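You operate a simulated robot arm through the tools that you are given. There is no shell and no other tool.

Carry out the task below with a simulated robot arm. There is one attempt and no reset: what you move stays moved.

TASK
Hook up the hose and wash the mud off the teal mat.
Fine: orange coupling into the brass socket, blue lever open; at the end the green spray head is back in its holder and the lever shut. Leave the other mat. Set down upright: green spray head. Where these are worked on the way, their far stop is far enough and under half their travel is too little: blue lever. What is to be rubbed or washed off counts as gone when no trace of it is left.
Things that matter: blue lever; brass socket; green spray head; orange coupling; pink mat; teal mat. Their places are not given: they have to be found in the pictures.

It is judged by the outcome, as a careful person would: the job done as asked, and still so three seconds after it is handed in. It fails if anything else is knocked over, pushed out of place, dropped, spilled or broken.

THE ROBOT
A 7-joint arm with a two-finger parallel gripper, fixed in place. Base frame: the origin is on the floor under the middle of its stand, x ahead of it, y to its left, z up. Lengths are in mm, angles in degrees, forces in N, time in s.
It reaches about 1247 mm from its shoulder. Its first joint turns from -132.0 to 132.0 degrees. Payload 3.91 kg.
The TCP is the grasp point between the finger pads, 30 mm short of the fingertips. In the tool frame z runs along the fingers and y along their closing line. The gripper opens to 110 mm. The fingers are 20 mm wide and 10 mm thick; the gripper's body (48 by 112 mm) begins 55 mm behind the TCP.
Orientation is that of the tool frame in the base frame, as a unit quaternion [w, x, y, z]. With the fingers straight down and closing along the base's y, the tool's x points along the base's -x, its y along +y and its z along -z.

THE INTERFACE
- The arm moves only by the tool jog_arm. Its argument "increments" is a list of rows, each an object (a shift or turn left out is 0, a gripper value left out holds the last) with "linear": the shift along the tool's x, y, z in units of 25 mm (1.0 is 25 mm), a list of three; "delta_rot": the turn, a rotation vector about the tool's x, y, z in units of 5 degrees (1.0 is 5 degrees), a list of three; "hand": the opening, from 0 (shut) to 1 (fully open). In form: [{"linear": [tx, ty, tz], "delta_rot": [ax, ay, az], "hand": hand}, ...]. A call has 1 to 20 rows; each row shifts and turns the commanded pose from where the row before left it, along the tool's axes as they then stand. A call with a number of a shift or a turn outside -1 to 1 is refused whole. Rows are played at 5 a second. More than 50 mm and 8.6 degrees between two rows, or a gripper value outside its range, and nothing of the call is played. A pose out of reach is approached as far as the arm can. The call stops where the force on the tool passes 40 N (or 10 N more than at its start, if that is more) or the arm is blocked; 0.2 s more then pass. Each finger travels about 108 mm/s and halts on what it meets, pressing with about 38 N; the grip force reading is that of the motor and also rises with nothing between the fingers. The clock runs only during rows and for 0.2 s after the last one: add rows that do not move to give the fingers time. It gives the time, the measured TCP pose, the force on the tool (base axes), the opening and the grip force at its end, in the units of the frame above (readings bear some noise), with the torque about the TCP (base axes, N m) and any sound that the robot's microphone picked up, and new pictures: "show" is both (left out), scene, wrist or none.
- Cameras (640 x 400 px; columns grow to the right, rows downward): "scene" is fixed at [219.8, 500.6, 1544.4]; the picture's right is [-0.40, -0.91, 0.00], its down [-0.78, 0.34, -0.52] and it looks along [0.48, -0.21, -0.85] (base axes); focal length 214 px, centre (320, 200). "wrist" rides on the gripper at [72, 17, -103] in the tool frame; the picture's right is [-0.23, 0.97, 0.00], its down [-0.76, -0.18, -0.62] and it looks along [-0.61, -0.14, 0.78] (tool axes); focal length 222 px, centre (320, 200).
- pixel_to_xyz(camera, pixels): there is no depth. For up to 12 entries [column, row, z] of the newest picture of that camera ("zoom" is the newest enlarged one), the place [x, y] in the base frame at which the ray of that pixel passes the height z, good to about 2 mm. The clock stands still meanwhile.
- zoom(camera, box): a new picture of the part [left, top, right, bottom] of that camera's present view, enlarged. The clock stands still meanwhile.
- close_job(): hands the job in; it is judged then, once.

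Open the gripper and draw the arm clear of the work before you hand the job in, unless the task says otherwise.

The tools are called after "Request:" as a command line: name --argument value ..., lists and objects as JSON in quotes. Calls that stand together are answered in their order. jog_arm: Moves the arm, as the interface text tells. Its arguments: {"type":"object","properties":{"increments":{"type":"array"},"show":{"type":"string","enum":["both","scene","wrist","none"]}},"required":["increments"]} The other tools are called the same way: pixel_to_xyz (camera, pixels) gives the place at which the rays of pixels pass given heights; zoom (camera, box) takes an enlarged picture of a part of a camera's view; close_job () hands the job in.

At the start:

```text
time_s: 0.0
tool_pos: [485.5, 338.1, 1240.1]
tool_rot: [0.0, -0.001, 1.0, 0.0]
contact_force: [-0.4, -0.2, 0.7]
wrist_torque: [-0.01, -0.03, 0.0]
width: 110.0
grasp_force: 0.0
```

scene: 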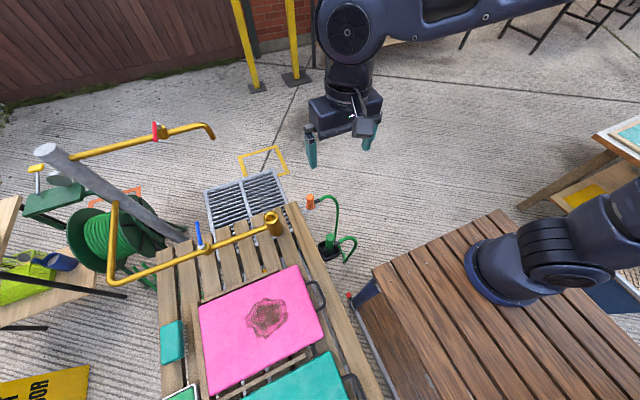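
wrist: 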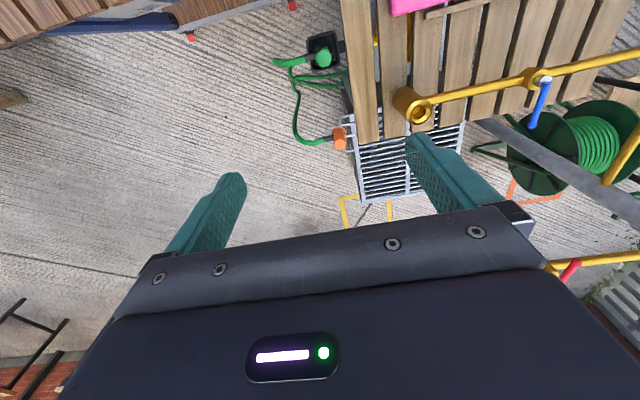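

The scene shows the brass socket near (273,222), blue lever near (199,236), orange coupling near (311,202), green spray head near (329,243), the pink mat at (265,320) and part of the teal mat at (300,380). I zoom in for details.

Request:
zoom --camera "scene" --box '[240, 170, 400, 270]'

Request:
zoom --camera "scene" --box '[100, 200, 260, 300]'

Request:
zoom --camera "scene" --box '[140, 260, 380, 400]'

Request:
zoom --camera "wrist" --box '[260, 0, 420, 160]'

Request:
zoom --camera "wrist" --box '[380, 40, 580, 160]'

```text
4.00 times, centred on (320, 220) of scene
```

zoom: 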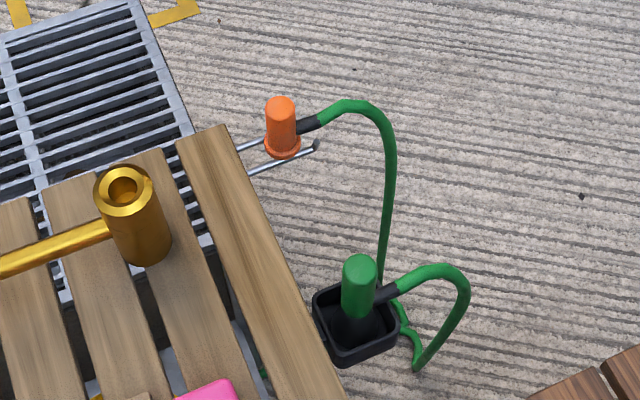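

```text
4.00 times, centred on (180, 250) of scene
```

zoom: 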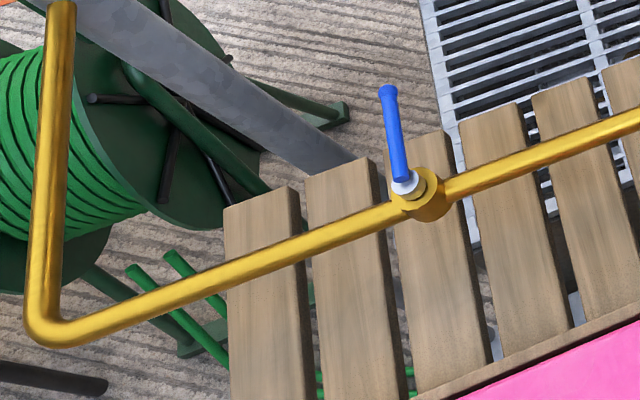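

```text
2.67 times, centred on (260, 330) of scene
```

zoom: 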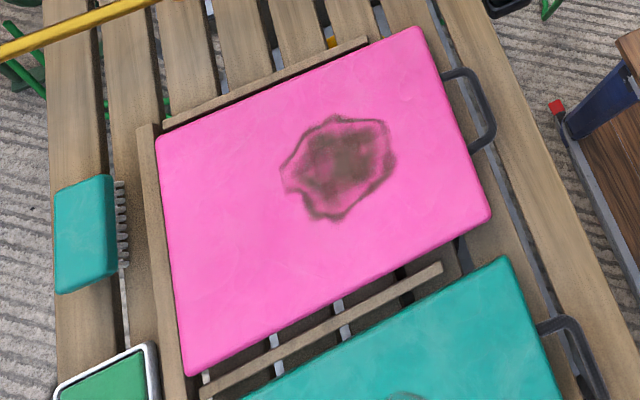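

```text
2.50 times, centred on (340, 80) of wrist
```

zoom: 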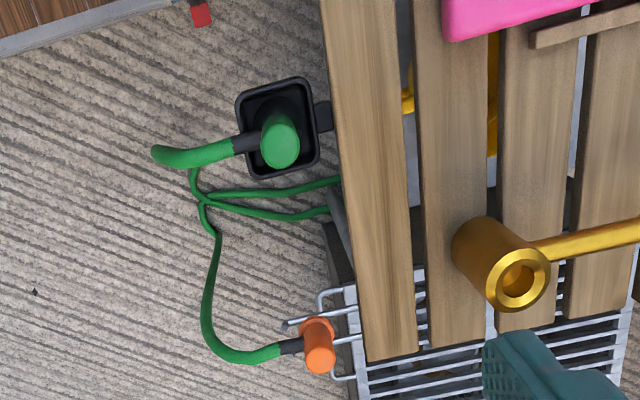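

```text
3.20 times, centred on (480, 100) of wrist
```

zoom: 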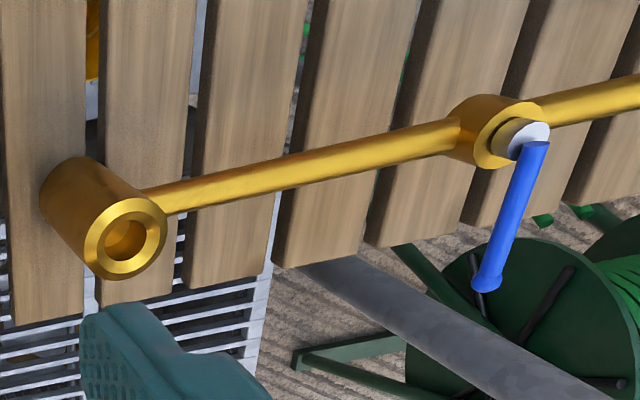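

I match the same points in both cameras at several heights to triangulate the socket, coupling, spray head and lever.

Request:
pixel_to_xyz --camera "scene" --pixels '[[271, 216.5, 500], [271, 216.5, 900], [310.25, 196, 500], [310.25, 196, 900], [329.75, 236.25, 500], [329.75, 236.25, 900], [201.25, 245.75, 500], [201.25, 245.75, 900], [197, 223, 500], [197, 223, 900]]'

Request:
pixel_to_xyz --camera "wrist" --pixels '[[418.8, 112, 500], [418.8, 112, 900], [340.4, 144.8, 500], [340.4, 144.8, 900], [325.2, 60, 500], [325.2, 60, 900], [546.6, 82.2, 500], [546.6, 82.2, 900], [532.2, 125.9, 500], [532.2, 125.9, 900]]'

```text
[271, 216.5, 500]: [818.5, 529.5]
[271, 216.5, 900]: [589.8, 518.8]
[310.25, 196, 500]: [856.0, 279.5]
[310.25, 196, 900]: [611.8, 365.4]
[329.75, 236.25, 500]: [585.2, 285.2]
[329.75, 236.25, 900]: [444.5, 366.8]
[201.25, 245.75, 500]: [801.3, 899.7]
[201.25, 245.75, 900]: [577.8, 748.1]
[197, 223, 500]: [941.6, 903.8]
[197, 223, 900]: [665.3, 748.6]
```

```text
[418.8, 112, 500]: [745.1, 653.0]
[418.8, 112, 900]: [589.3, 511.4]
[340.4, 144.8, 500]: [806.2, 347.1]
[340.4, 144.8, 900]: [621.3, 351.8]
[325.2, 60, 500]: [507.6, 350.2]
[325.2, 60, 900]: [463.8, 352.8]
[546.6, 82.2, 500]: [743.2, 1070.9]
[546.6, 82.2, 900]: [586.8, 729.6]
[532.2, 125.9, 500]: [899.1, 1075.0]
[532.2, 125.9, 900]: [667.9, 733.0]
```

I triangulate the mats' height and find the teal mat's place before moving.

Request:
pixel_to_xyz --camera "scene" --pixels '[[296.7, 265.5, 600], [296.7, 265.5, 800], [329, 352, 700], [300, 390, 700], [250, 395, 700], [265, 320, 700], [160, 345, 700], [326, 253, 700], [324, 250, 800]]'

Request:
pixel_to_xyz --camera "wrist" --pixels '[[390, 16, 600], [390, 16, 800]]'

```text
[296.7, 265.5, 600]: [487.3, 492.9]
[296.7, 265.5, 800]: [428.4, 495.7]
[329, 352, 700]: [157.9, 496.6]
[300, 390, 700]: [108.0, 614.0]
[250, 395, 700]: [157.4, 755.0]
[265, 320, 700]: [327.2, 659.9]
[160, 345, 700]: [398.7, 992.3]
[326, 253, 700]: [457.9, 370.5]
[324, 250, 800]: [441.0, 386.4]
```

```text
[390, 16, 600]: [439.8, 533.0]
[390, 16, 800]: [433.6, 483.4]
```

The mats' tops lie near z≈767, with the teal mat at about x -100..150, y 500..760. I yaw the tool by -90° so the fingers close along x (across the hoses) and the wrist camera looks toward +y over the table.

Request:
jog_arm --increments '[{"delta_rot": [0, 0, -1]}, {"delta_rot": [0, 0, -1]}, {"delta_rot": [0, 0, -1]}, {"delta_rot": [0, 0, -1]}, {"delta_rot": [0, 0, -1]}, {"delta_rot": [0, 0, -1]}, {"delta_rot": [0, 0, -1]}, {"delta_rot": [0, 0, -1]}, {"delta_rot": [0, 0, -1]}, {"delta_rot": [0, 0, -1]}, {"delta_rot": [0, 0, -1]}, {"delta_rot": [0, 0, -1]}, {"delta_rot": [0, 0, -1]}, {"delta_rot": [0, 0, -1]}, {"delta_rot": [0, 0, -1]}, {"delta_rot": [0, 0, -1]}, {"delta_rot": [0, 0, -1]}, {"delta_rot": [0, 0, -1]}]'

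```text
time_s: 3.8
tool_pos: [487.2, 337.5, 1237.7]
tool_rot: [0.0, -0.707, 0.707, 0.0]
contact_force: [-0.6, 0.4, -0.3]
wrist_torque: [-0.04, 0.02, 0.01]
width: 109.9
grasp_force: 0.1
```

scene: 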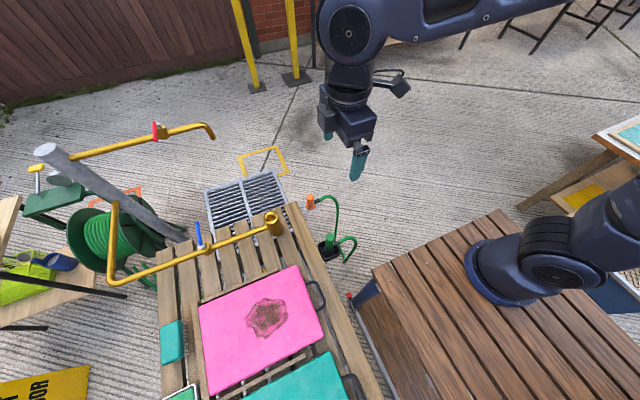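
wrist: 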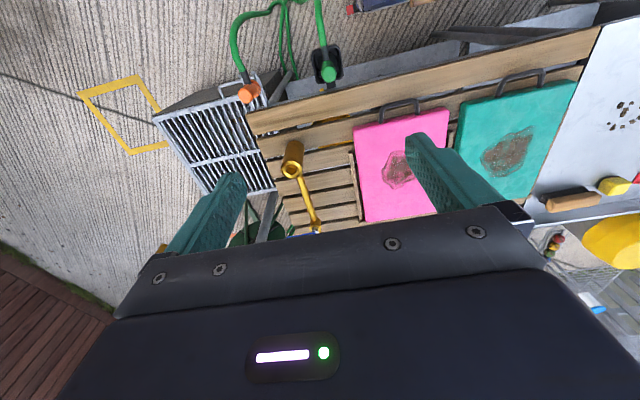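

Both mats are now visible in the wrist view: teal mat mud at about (507,152). I zoom there and on the coupling and spray head.

Request:
zoom --camera "wrist" --box '[430, 50, 630, 250]'

Request:
zoom --camera "wrist" --box '[220, 0, 360, 120]'

Request:
pixel_to_xyz --camera "wrist" --pixels '[[480, 150, 768], [537, 128, 768], [507, 125, 768], [510, 178, 768], [462, 104, 768], [579, 81, 768], [533, 203, 768], [355, 125, 768], [447, 109, 768], [370, 221, 768]]'

```text
2.00 times, centred on (530, 150) of wrist
```

zoom: 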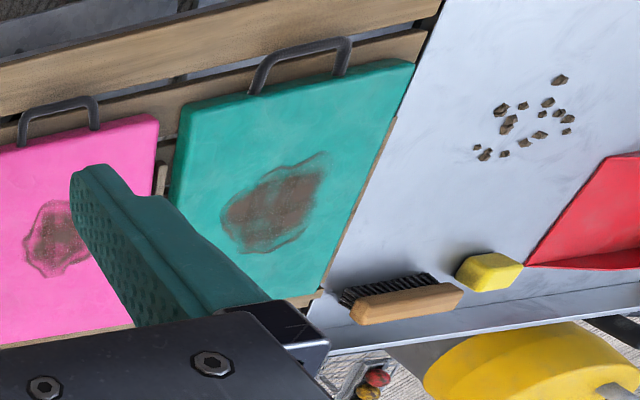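

```text
3.33 times, centred on (290, 60) of wrist
```

zoom: 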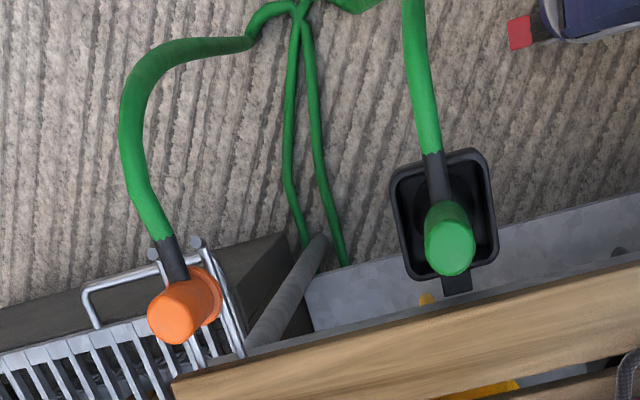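

```text
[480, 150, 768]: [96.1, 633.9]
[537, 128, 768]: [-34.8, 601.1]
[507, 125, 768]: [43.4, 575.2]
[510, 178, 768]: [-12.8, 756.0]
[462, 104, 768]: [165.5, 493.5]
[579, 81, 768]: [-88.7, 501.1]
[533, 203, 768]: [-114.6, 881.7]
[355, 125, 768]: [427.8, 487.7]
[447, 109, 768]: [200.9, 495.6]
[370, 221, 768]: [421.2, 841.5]
```

The mud on the teal mat spans about x -35..96, y 575..756. I now move above the orange coupling (about 652, 351, top ≈834) to inspect it from closer.

Request:
jog_arm --increments '[{"linear": [-0.054, -0.66, 0.9]}, {"linear": [-0.054, -0.66, 0.9]}, {"linear": [-0.054, -0.66, 0.9]}, {"linear": [-0.054, -0.66, 0.9]}, {"linear": [-0.054, -0.66, 0.9]}, {"linear": [-0.054, -0.66, 0.9]}, {"linear": [-0.054, -0.66, 0.9]}, {"linear": [-0.054, -0.66, 0.9]}, {"linear": [-0.054, -0.66, 0.9]}, {"linear": [-0.054, -0.66, 0.9]}]'

```text
time_s: 6.0
tool_pos: [649.0, 354.7, 1011.7]
tool_rot: [0.0, 0.708, -0.707, 0.001]
contact_force: [-1.6, -0.9, 0.0]
wrist_torque: [0.02, -0.08, 0.0]
width: 110.3
grasp_force: 0.1
```

scene: 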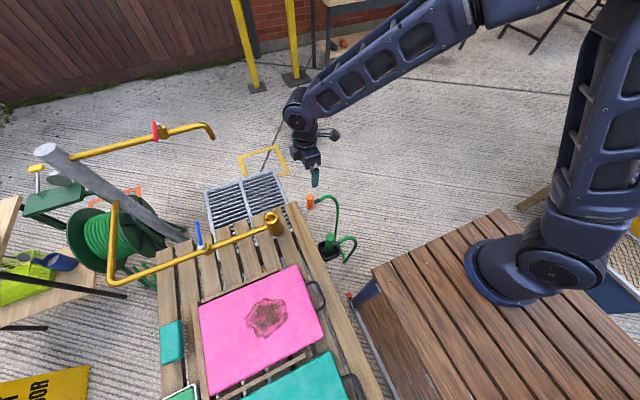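
wrist: 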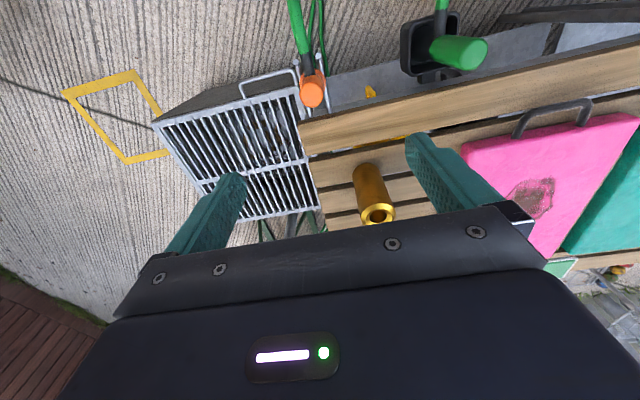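

Request:
zoom --camera "wrist" --box '[260, 20, 420, 120]'

Request:
zoom --camera "wrist" --box '[340, 0, 500, 100]'

Request:
zoom --camera "wrist" --box '[310, 140, 450, 230]'

Request:
zoom --camera "scene" --box '[290, 180, 370, 270]'

```text
4.00 times, centred on (340, 70) of wrist
```

zoom: 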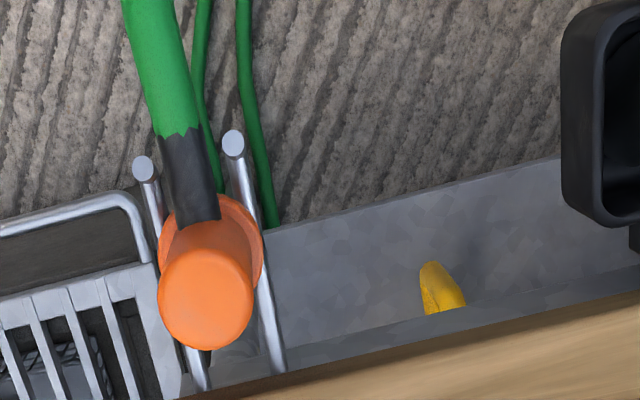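

```text
4.00 times, centred on (420, 50) of wrist
```

zoom: 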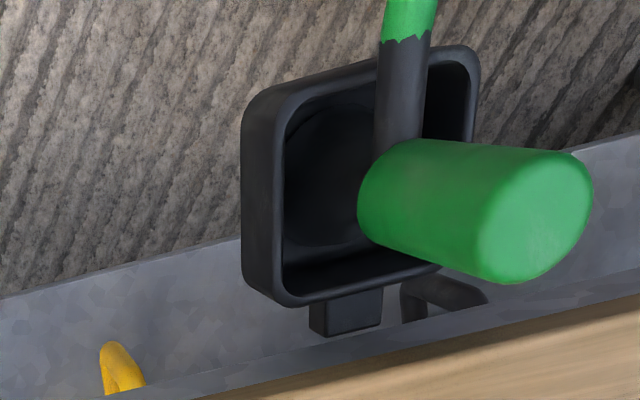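

```text
4.44 times, centred on (380, 185) of wrist
```

zoom: 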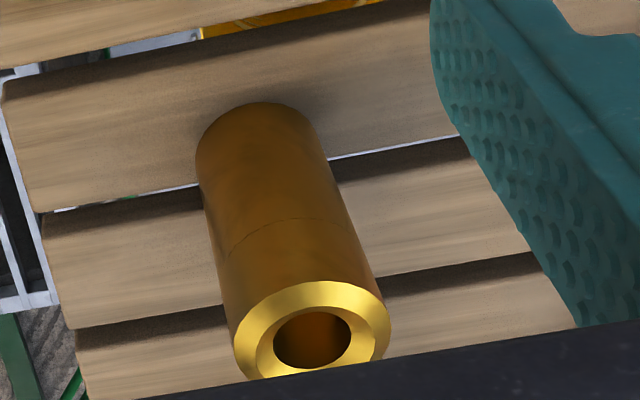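

```text
4.44 times, centred on (330, 225) of scene
```

zoom: 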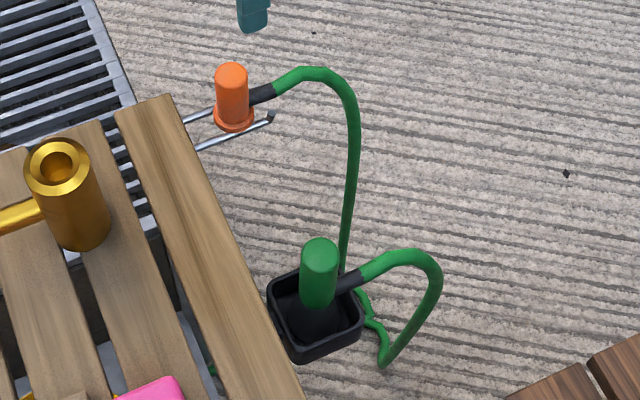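

I triangulate again from this closer pose: coupling top and flange, spray cap and socket mouth.

Request:
pixel_to_xyz --camera "wrist" --pixels '[[311.5, 96.3, 834], [311.5, 96.3, 800], [313, 81.2, 780], [313, 81.2, 740], [473.8, 53.8, 824], [473.8, 53.8, 784], [378.3, 216.1, 883], [378.3, 216.1, 863]]'

Request:
pixel_to_xyz --camera "scene" --pixels '[[310, 196.4, 834], [310, 196.4, 800], [310.7, 207, 780], [310.7, 207, 740], [329.7, 236.2, 824], [329.7, 236.2, 784], [270.8, 216.7, 883], [270.8, 216.7, 863]]'

```text
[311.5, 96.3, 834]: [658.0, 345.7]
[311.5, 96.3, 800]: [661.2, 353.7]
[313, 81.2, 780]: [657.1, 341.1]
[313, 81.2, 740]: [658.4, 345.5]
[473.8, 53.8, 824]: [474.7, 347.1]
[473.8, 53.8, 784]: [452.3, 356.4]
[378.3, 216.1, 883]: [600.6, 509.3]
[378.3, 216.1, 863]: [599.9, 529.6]
```

```text
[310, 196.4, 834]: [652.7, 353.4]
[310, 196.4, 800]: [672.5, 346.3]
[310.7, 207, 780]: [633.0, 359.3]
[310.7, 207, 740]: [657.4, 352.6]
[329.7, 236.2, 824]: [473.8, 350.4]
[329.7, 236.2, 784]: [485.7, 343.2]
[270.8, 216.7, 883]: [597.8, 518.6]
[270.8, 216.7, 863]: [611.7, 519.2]
```

The estimates need refining, so I back off toward -y at about the same height to view the coupling, holder and socket more from the side.

Request:
jog_arm --increments '[{"linear": [0.94, 0, 0]}, {"linear": [0.94, 0, 0]}, {"linear": [0.94, 0, 0]}, {"linear": [0.94, 0, 0]}, {"linear": [0.94, 0, 0]}, {"linear": [0.94, 0, 0.3]}, {"linear": [0.94, 0, 0.4]}, {"linear": [0.94, 0, 0.4]}, {"linear": [0.94, 0, 0.5]}, {"linear": [0.94, 0, 0.5]}]' --show "wrist"

```text
time_s: 8.2
tool_pos: [648.3, 115.3, 961.7]
tool_rot: [0.0, -0.707, 0.707, -0.001]
contact_force: [0.3, 0.0, -0.3]
wrist_torque: [-0.02, 0.03, 0.04]
width: 110.0
grasp_force: 0.1
```

wrist: 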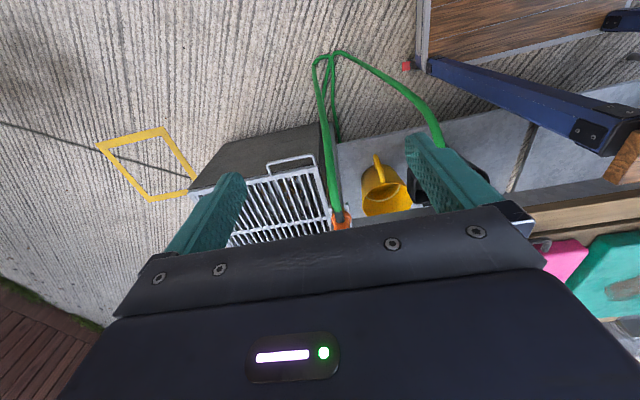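

The gripper hides the coupling's lower part, so I tilt the fingers 30° toward +y for a side view of the coupling and the holder.

Request:
jog_arm --increments '[{"delta_rot": [0, -1, 0]}, {"delta_rot": [0, -1, 0]}, {"delta_rot": [0, -1, 0]}, {"delta_rot": [0, -1, 0]}, {"delta_rot": [0, -1, 0]}, {"delta_rot": [0, -1, 0]}]' --show "wrist"

```text
time_s: 9.6
tool_pos: [649.3, 116.9, 960.6]
tool_rot: [-0.184, 0.683, -0.682, -0.184]
contact_force: [-0.5, -0.2, -0.3]
wrist_torque: [-0.03, 0.0, -0.01]
width: 110.1
grasp_force: 0.0
```

wrist: 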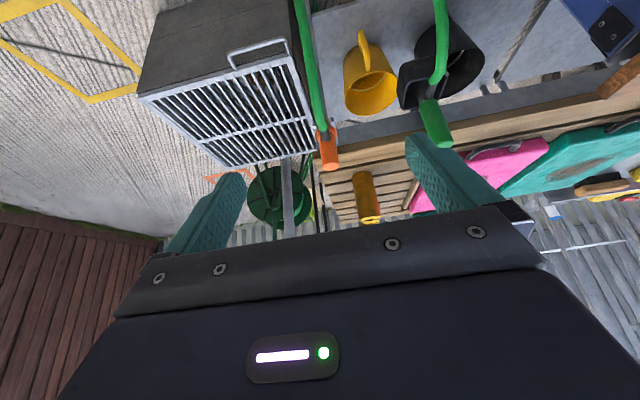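

Request:
zoom --camera "wrist" --box '[290, 100, 370, 180]'

Request:
zoom --camera "wrist" --box '[380, 10, 500, 150]'

Request:
zoom --camera "wrist" --box '[340, 160, 410, 230]'

```text
5.00 times, centred on (330, 140) of wrist
```

zoom: 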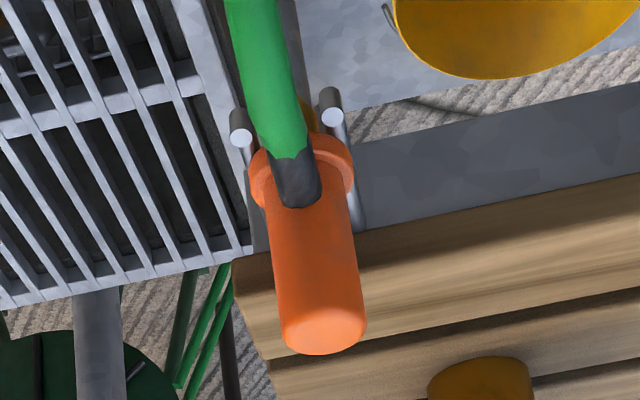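

```text
2.86 times, centred on (440, 80) of wrist
```

zoom: 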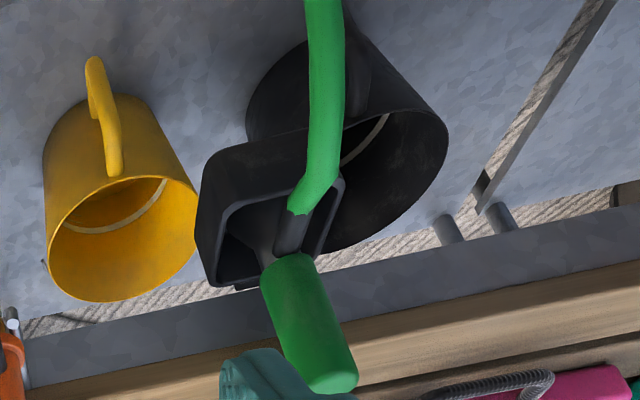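

```text
5.71 times, centred on (375, 195) of wrist
```

zoom: 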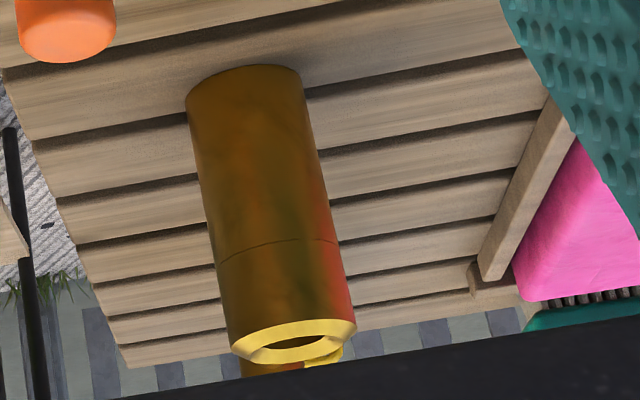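

This side view shows the coupling's orange cap above a flange with the hose ferrule just above the flange, resting on two prongs. I triangulate the tops from this pose.

Request:
pixel_to_xyz --camera "wrist" --pixels '[[331.2, 167, 820], [331.2, 167, 840], [326.4, 134, 730], [326.4, 134, 750], [441.6, 141.1, 810], [441.6, 141.1, 830], [370.5, 219.9, 870], [370.5, 219.9, 890]]'

Request:
zoom --camera "scene" --box '[250, 180, 350, 250]'

```text
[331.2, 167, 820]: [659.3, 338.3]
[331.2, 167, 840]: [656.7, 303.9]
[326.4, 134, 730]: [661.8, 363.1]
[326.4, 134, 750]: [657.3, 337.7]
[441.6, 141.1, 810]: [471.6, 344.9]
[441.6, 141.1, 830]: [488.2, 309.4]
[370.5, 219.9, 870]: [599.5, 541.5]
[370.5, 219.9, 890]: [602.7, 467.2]
```

```text
5.71 times, centred on (300, 215) of scene
```

zoom: 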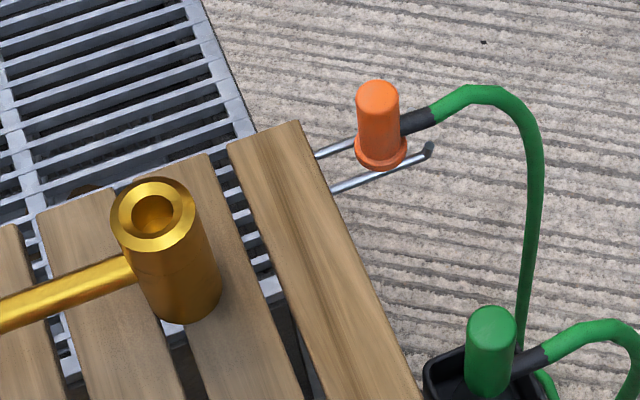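

The estimates agree: coupling axis ≈(660, 350.5), top z≈813, flange ≈740; socket mouth ≈(600.5, 518.5, 876). I straighten the tool and go above the coupling.

Request:
jog_arm --increments '[{"delta_rot": [0, 1, 0]}, {"delta_rot": [0, 1, 0]}, {"delta_rot": [0, 1, 0]}, {"delta_rot": [0, 1, 0]}, {"delta_rot": [0, 1, 0]}, {"delta_rot": [0, 1, 0]}, {"linear": [-0.93, -0.043, 0]}, {"linear": [-0.93, -0.043, 0]}, {"linear": [-0.93, -0.043, 0]}, {"linear": [-0.93, -0.043, 0]}, {"linear": [-0.93, -0.043, 0]}, {"linear": [-0.93, -0.043, 0]}, {"linear": [-0.93, -0.043, 0]}, {"linear": [-0.93, -0.043, 0]}, {"linear": [-0.93, -0.043, 0]}, {"linear": [-0.93, -0.043, 0]}, {}]' --show "wrist"

```text
time_s: 13.2
tool_pos: [664.1, 348.7, 962.2]
tool_rot: [0.0, -0.707, 0.707, 0.0]
contact_force: [0.5, 0.0, 1.0]
wrist_torque: [-0.02, 0.01, 0.02]
width: 110.2
grasp_force: 0.0
```

wrist: 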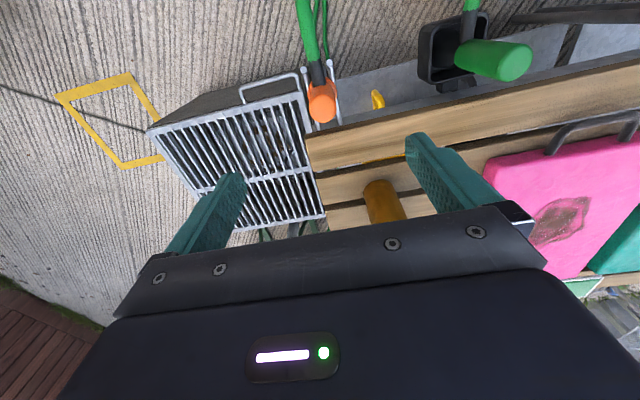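

The coupling is at (322,103) between the fingers' line of approach. I zoom to check its centre against the gripper.

Request:
zoom --camera "wrist" --box '[280, 50, 370, 140]'

Request:
zoom --camera "wrist" --box '[400, 0, 560, 100]'

```text
4.44 times, centred on (325, 95) of wrist
```

zoom: 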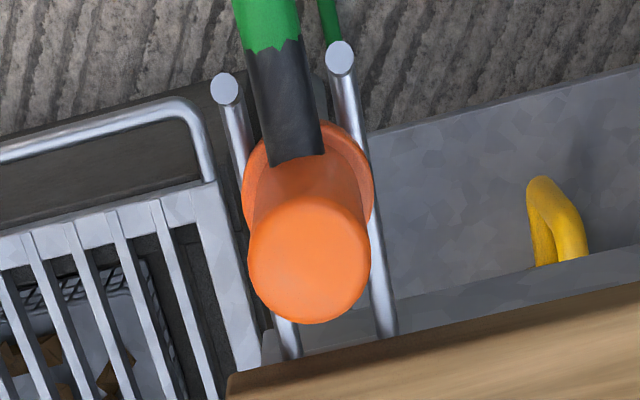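

```text
4.00 times, centred on (480, 50) of wrist
```

zoom: 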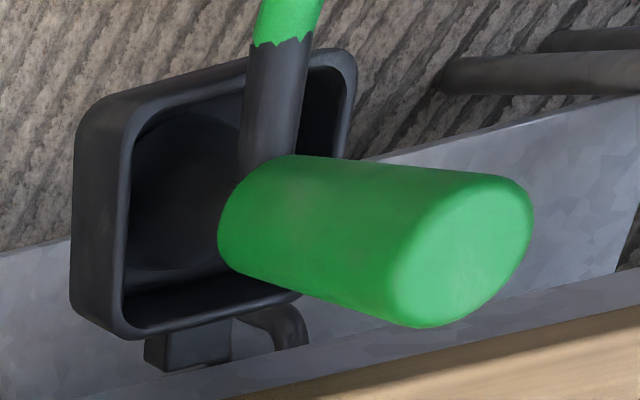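

Request:
pixel_to_xyz --camera "wrist" --pixels '[[322.8, 108.6, 813], [322.8, 108.6, 823], [322.4, 92.8, 742], [517, 62.5, 811], [517, 62.5, 821]]'

```text
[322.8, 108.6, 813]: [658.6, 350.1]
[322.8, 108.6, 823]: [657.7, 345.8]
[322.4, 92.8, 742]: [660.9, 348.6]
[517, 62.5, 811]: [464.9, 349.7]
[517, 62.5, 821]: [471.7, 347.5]
```

Coupling axis reads (659.5, 350). I descend with a small correction until the fingertips are beside the cap and check.

Request:
jog_arm --increments '[{"linear": [-0.06, 0.1, 1]}, {"linear": [0, 0, 1]}, {"linear": [0, 0, 1]}, {"linear": [0, 0, 1]}, {"linear": [0, 0, 0.8]}, {}]'

```text
time_s: 14.6
tool_pos: [660.7, 350.5, 842.5]
tool_rot: [0.001, 0.707, -0.707, 0.0]
contact_force: [0.6, -0.2, -0.3]
wrist_torque: [0.0, -0.03, -0.02]
width: 110.4
grasp_force: 0.1
```

scene: 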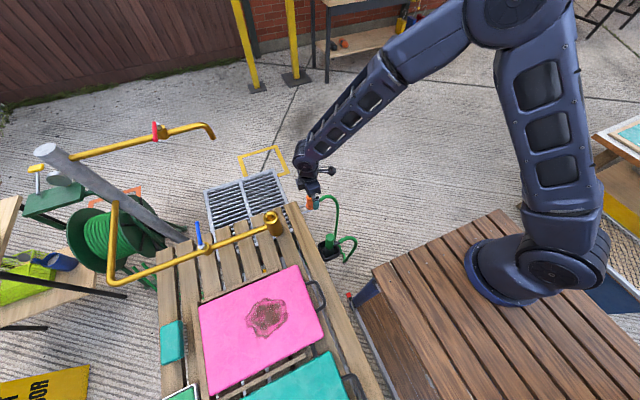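
wrist: 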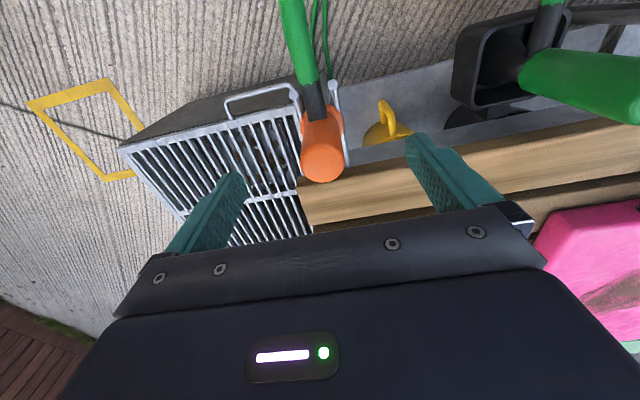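

The coupling cap at (322,160) sits midway between the fingers. I descend to TCP z≈787 and check again before closing.

Request:
jog_arm --increments '[{"linear": [0, 0, 0.8]}, {"linear": [0, 0, 0.8]}, {"linear": [0, 0, 0.6]}, {}]'

Request:
zoom --camera "wrist" --box '[220, 80, 420, 240]'

Request:
zoom --camera "scene" --box '[280, 160, 360, 230]'

```text
time_s: 15.6
tool_pos: [660.4, 349.7, 785.7]
tool_rot: [0.0, -0.707, 0.707, 0.0]
contact_force: [-0.3, -0.3, -0.3]
wrist_torque: [-0.01, -0.01, 0.05]
width: 109.8
grasp_force: 0.0
```

scene: 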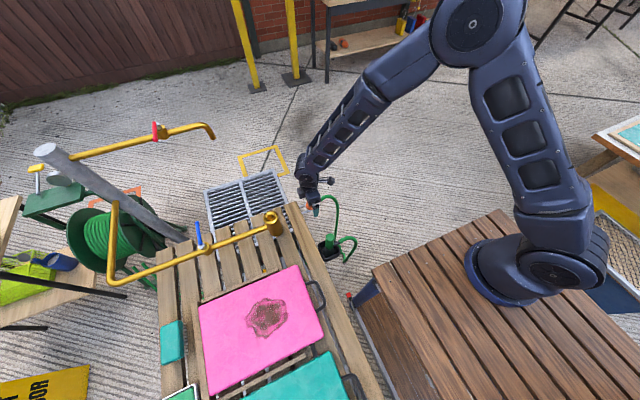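
wrist: 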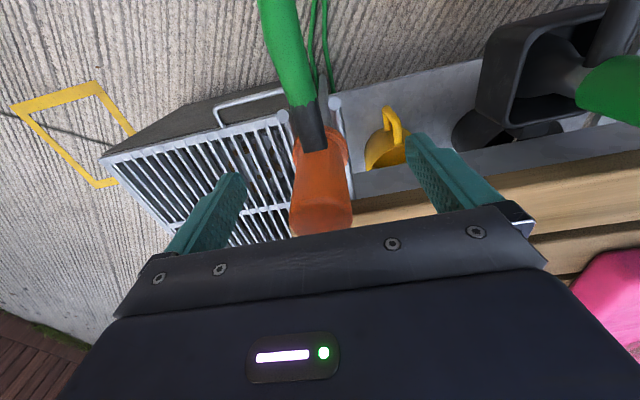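

```text
2.50 times, centred on (320, 160) of wrist
```

zoom: 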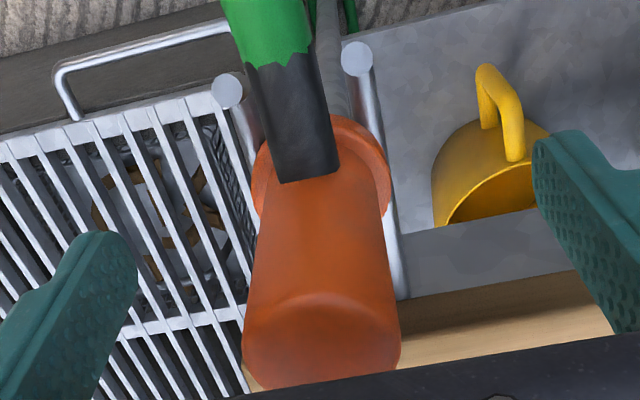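

```text
5.71 times, centred on (320, 195) of scene
```

zoom: 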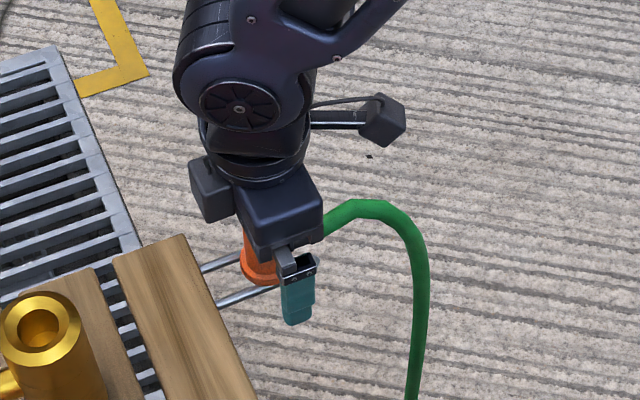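

The fingers flank the cap above the flange. I close the gripper.

Request:
jog_arm --increments '[{"hand": 0.2}, {"hand": 0.2}, {"hand": 0}, {"hand": 0}, {"hand": 0}, {"hand": 0}]' --show "wrist"

```text
time_s: 17.0
tool_pos: [661.3, 350.6, 785.3]
tool_rot: [0.001, 0.707, -0.707, 0.0]
contact_force: [0.5, -0.4, 0.8]
wrist_torque: [0.04, 0.0, 0.01]
width: 29.7
grasp_force: 37.9
```

wrist: 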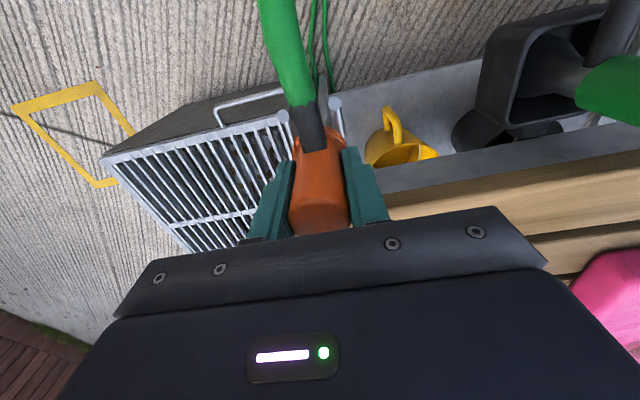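

The cap is gripped (29.7 mm, 38 N). I lift straight up, slowly at first.

Request:
jog_arm --increments '[{"linear": [0, 0, -0.3]}, {"linear": [0, 0, -0.5]}, {"linear": [0, 0, -0.6]}, {"linear": [0, 0, -0.8]}, {"linear": [0, 0, -0.8]}, {"linear": [0, 0, -0.8]}, {}]'

```text
time_s: 18.6
tool_pos: [658.7, 352.7, 880.9]
tool_rot: [-0.001, 0.707, -0.707, 0.0]
contact_force: [0.4, 0.7, -1.3]
wrist_torque: [-0.02, 0.0, 0.03]
width: 29.8
grasp_force: 38.1
```

scene: 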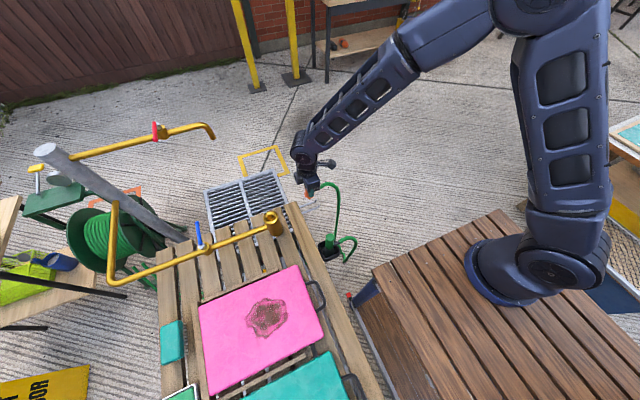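
wrist: 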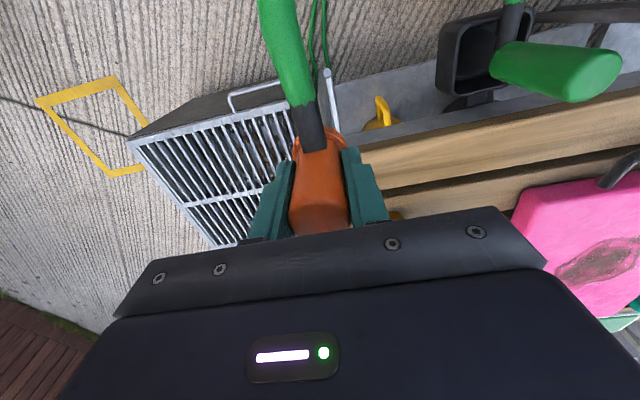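

The coupling came up with the gripper, and the force is small. I zoom the scene to see the plug under the flange.

Request:
zoom --camera "scene" --box '[260, 160, 370, 270]'

Request:
zoom --camera "scene" --box '[290, 165, 340, 215]'

```text
3.64 times, centred on (315, 215) of scene
```

zoom: 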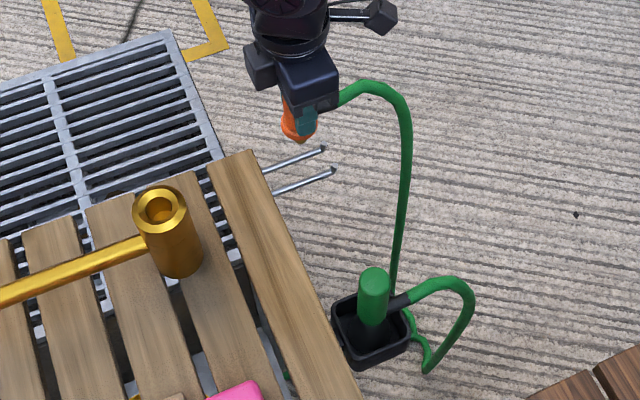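

```text
8.00 times, centred on (315, 190) of scene
```

zoom: 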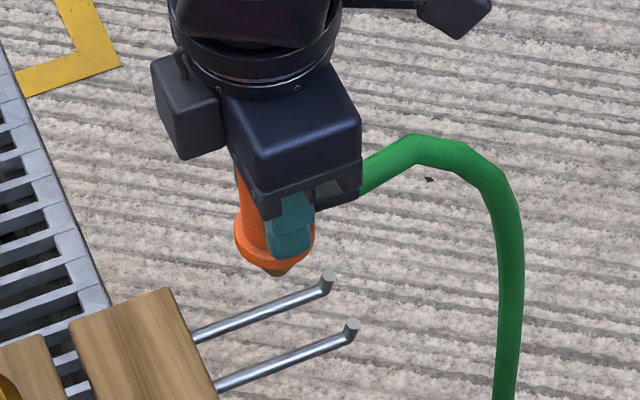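

The brass plug tip under the flange is clear of the prongs. I raise another 110 mm and move over the socket mouth at (600.5, 518.5).

Request:
jog_arm --increments '[{"linear": [0, 0, -0.9]}, {"linear": [0, 0, -0.9]}, {"linear": [0, 0, -0.9]}, {"linear": [0, 0, -0.9]}, {"linear": [0, 0, -0.8]}, {"linear": [-0.67, 0.238, 0]}, {"linear": [-0.67, 0.238, 0]}, {"linear": [-0.67, 0.238, 0]}, {"linear": [-0.67, 0.238, 0]}, {"linear": [-0.67, 0.238, 0]}, {"linear": [-0.67, 0.238, 0]}, {"linear": [-0.67, 0.238, 0]}, {"linear": [-0.67, 0.238, 0]}, {"linear": [-0.67, 0.238, 0]}, {"linear": [-0.67, 0.238, 0]}, {}, {}]'

```text
time_s: 22.2
tool_pos: [601.1, 518.5, 991.6]
tool_rot: [0.0, 0.707, -0.707, 0.0]
contact_force: [-0.1, -0.7, -1.2]
wrist_torque: [0.01, 0.01, 0.03]
width: 29.7
grasp_force: 38.3
```

scene: 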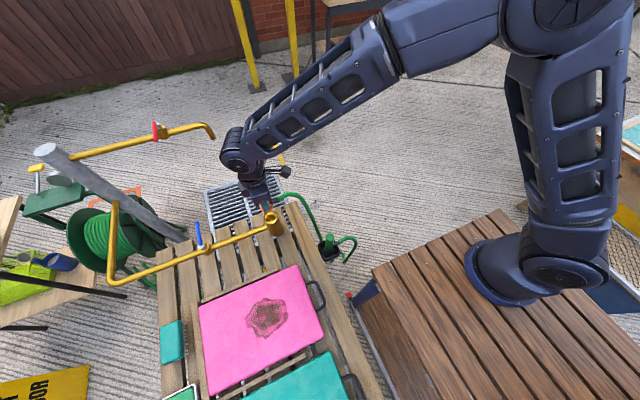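
wrist: 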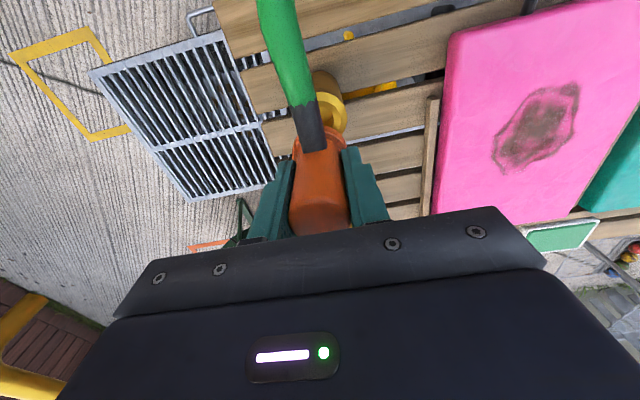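

Request:
zoom --camera "scene" --box '[240, 180, 320, 240]'

Request:
zoom --camera "wrist" --box '[260, 60, 390, 240]'

```text
6.67 times, centred on (280, 210) of scene
```

zoom: 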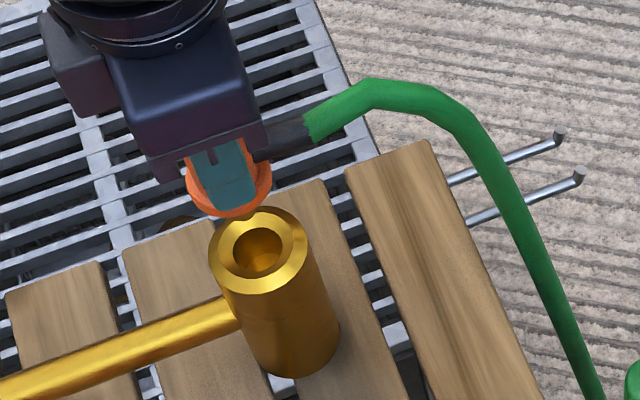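

```text
2.22 times, centred on (325, 150) of wrist
```

zoom: 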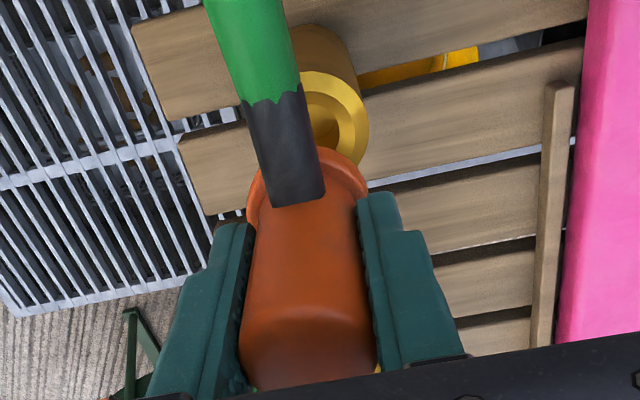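

Request:
pixel_to_xyz --camera "scene" --pixels '[[270.7, 217.6, 876], [270.7, 217.6, 872], [270.7, 217.6, 880]]'

Request:
zoom --camera "scene" --box '[258, 200, 290, 220]'

```text
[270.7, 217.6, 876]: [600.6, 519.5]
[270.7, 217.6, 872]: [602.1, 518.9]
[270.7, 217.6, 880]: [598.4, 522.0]
```

```text
16.00 times, centred on (274, 210) of scene
```

zoom: 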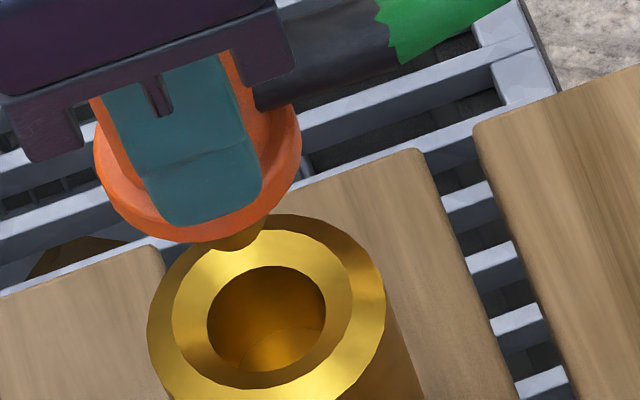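

Request:
pixel_to_xyz --camera "zoom" --pixels '[[198, 152, 935], [198, 152, 945], [266, 308, 876], [266, 308, 872], [147, 320, 876], [385, 296, 876], [266, 214, 876]]'

```text
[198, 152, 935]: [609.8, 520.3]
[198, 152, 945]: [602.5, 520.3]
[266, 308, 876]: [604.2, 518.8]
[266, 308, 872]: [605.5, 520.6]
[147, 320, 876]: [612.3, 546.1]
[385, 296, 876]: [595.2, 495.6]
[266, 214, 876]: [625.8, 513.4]
```

Socket centre estimates cluster at (601, 519), matching the TCP. I lower about 30 mm so the tip nears the funnel and check.

Request:
jog_arm --increments '[{"linear": [0, 0, 0.6]}, {"linear": [0, 0, 0.6]}, {}]'

Request:
zoom --camera "scene" --box '[258, 200, 290, 220]'

Request:
zoom --camera "wrist" --box '[290, 70, 370, 150]'

```text
time_s: 23.0
tool_pos: [601.6, 519.2, 958.6]
tool_rot: [0.0, -0.707, 0.707, 0.0]
contact_force: [0.5, 1.3, -1.7]
wrist_torque: [0.03, -0.03, 0.04]
width: 30.1
grasp_force: 38.6
```

scene: 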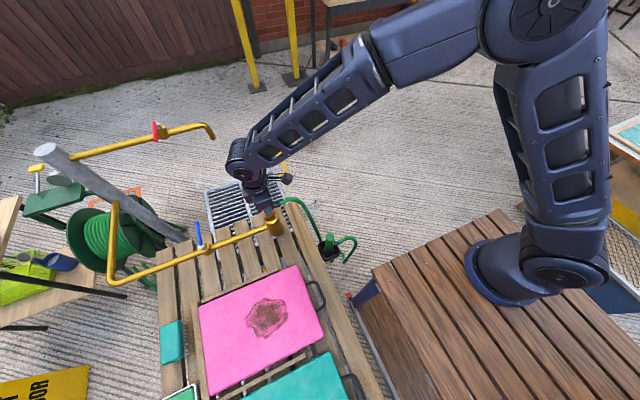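
wrist: 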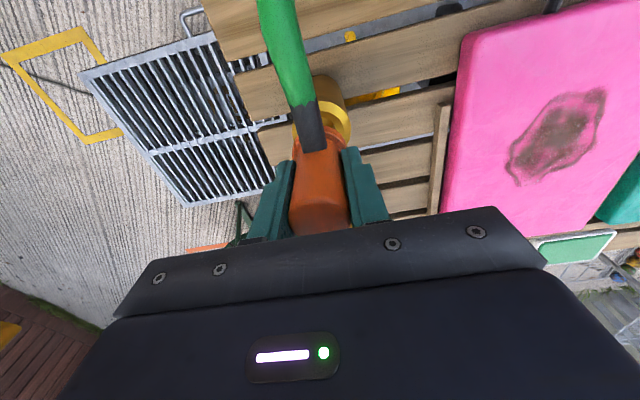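

```text
16.00 times, centred on (274, 210) of scene
```

zoom: 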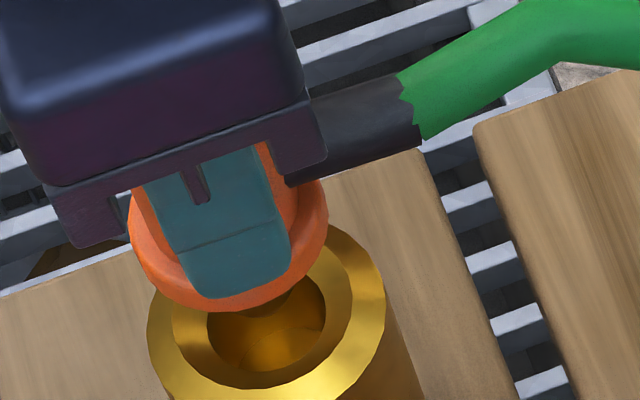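

```text
5.00 times, centred on (330, 110) of wrist
```

zoom: 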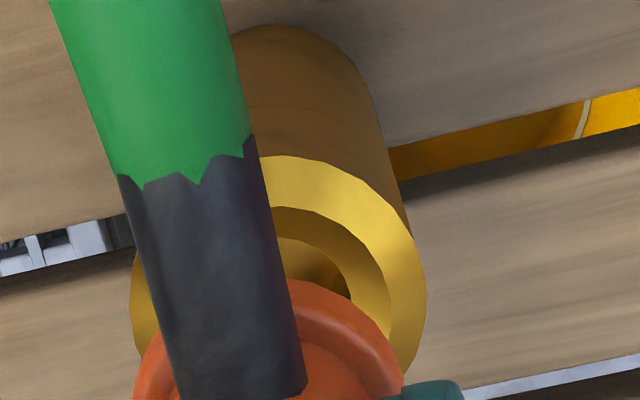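

Extrapolating the flange's motion (228,224)→(266,308) gives consistent alignment, with seating after about 40 mm more. I lower slowly, watching the force.

Request:
jog_arm --increments '[{"linear": [0, 0, 0.3]}, {"linear": [0, 0, 0.3]}, {"linear": [0, 0, 0.2]}, {}]' --show "scene"

Request:
zoom --camera "scene" --box '[258, 200, 290, 220]'

```text
time_s: 24.0
tool_pos: [600.2, 518.9, 940.4]
tool_rot: [-0.001, -0.707, 0.707, 0.001]
contact_force: [0.0, 0.0, -2.2]
wrist_torque: [-0.02, 0.0, -0.01]
width: 29.9
grasp_force: 38.3
```

scene: 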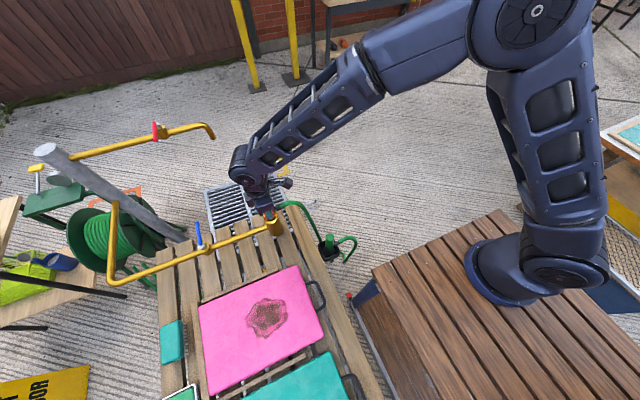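

```text
16.00 times, centred on (274, 210) of scene
```

zoom: 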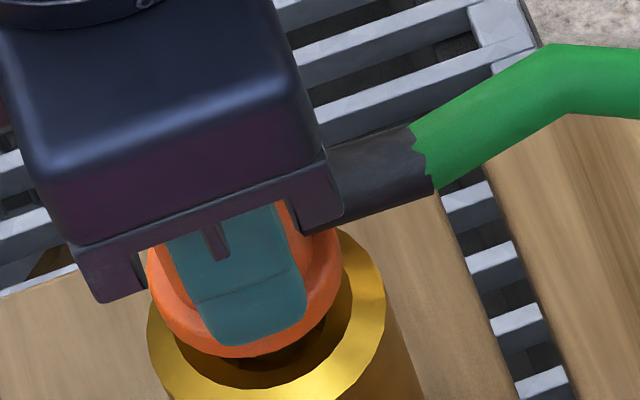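

The flange is centred over the mouth with no contact force yet. I keep lowering in small steps.

Request:
jog_arm --increments '[{"linear": [0, 0, 0.2]}, {"linear": [0, 0, 0.2]}, {"linear": [0, 0, 0.2]}, {}]' --show "none"

Request:
zoom --camera "scene" --box '[258, 205, 290, 225]'

```text
time_s: 25.0
tool_pos: [601.7, 518.3, 926.0]
tool_rot: [0.0, 0.707, -0.707, 0.0]
contact_force: [0.1, 0.9, -0.1]
wrist_torque: [0.04, 0.0, 0.0]
width: 29.7
grasp_force: 38.4
```

```text
16.00 times, centred on (274, 215) of scene
```

zoom: 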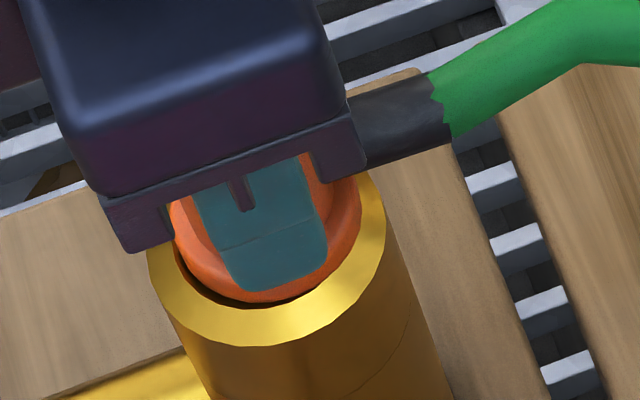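

The flange is close to the mouth and still free. I continue lowering until contact or a sound.

Request:
jog_arm --increments '[{"linear": [0, 0, 0.15]}, {"linear": [0, 0, 0.15]}, {"linear": [0, 0, 0.15]}, {}]' --show "none"

Request:
zoom --camera "scene" --box '[258, 205, 290, 225]'

```text
time_s: 26.0
tool_pos: [601.9, 518.9, 915.2]
tool_rot: [-0.003, 0.708, -0.707, 0.0]
contact_force: [10.3, 2.6, 37.3]
wrist_torque: [0.04, -0.03, 0.04]
width: 30.2
grasp_force: 38.1
```

```text
16.00 times, centred on (274, 215) of scene
```

zoom: 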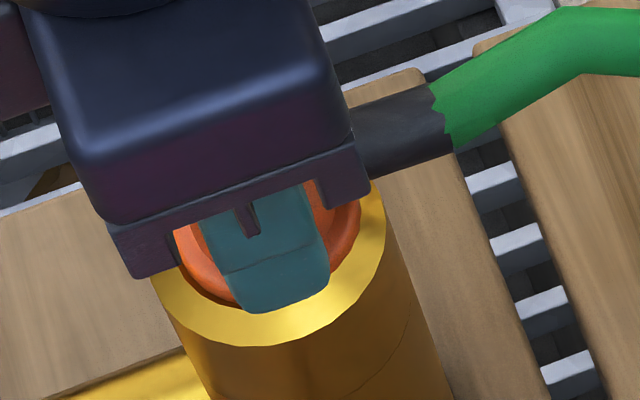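

Contact: 37 N upward at z=915 with 10 N sideways, and the fingers may have slid a bit on the cap. I look with the wrist camera before doing more.

Request:
zoom --camera "wrist" --box '[270, 60, 390, 180]'

Request:
zoom --camera "scene" --box '[250, 180, 310, 250]'

```text
3.33 times, centred on (330, 120) of wrist
```

zoom: 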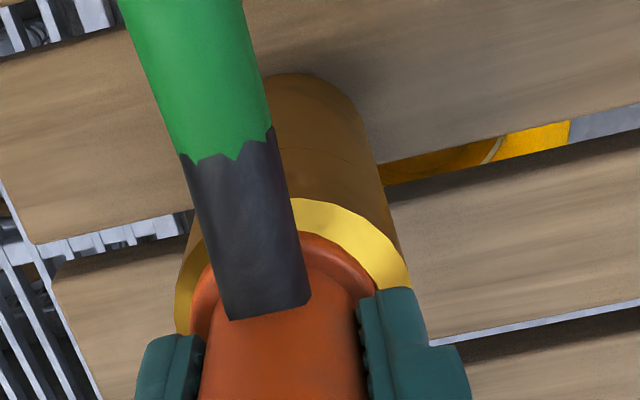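

```text
5.71 times, centred on (280, 215) of scene
```

zoom: 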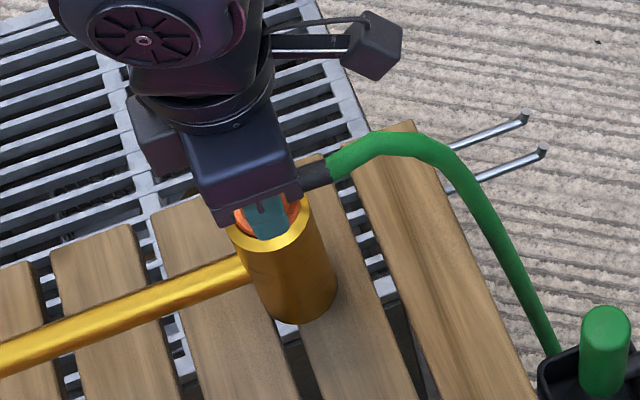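

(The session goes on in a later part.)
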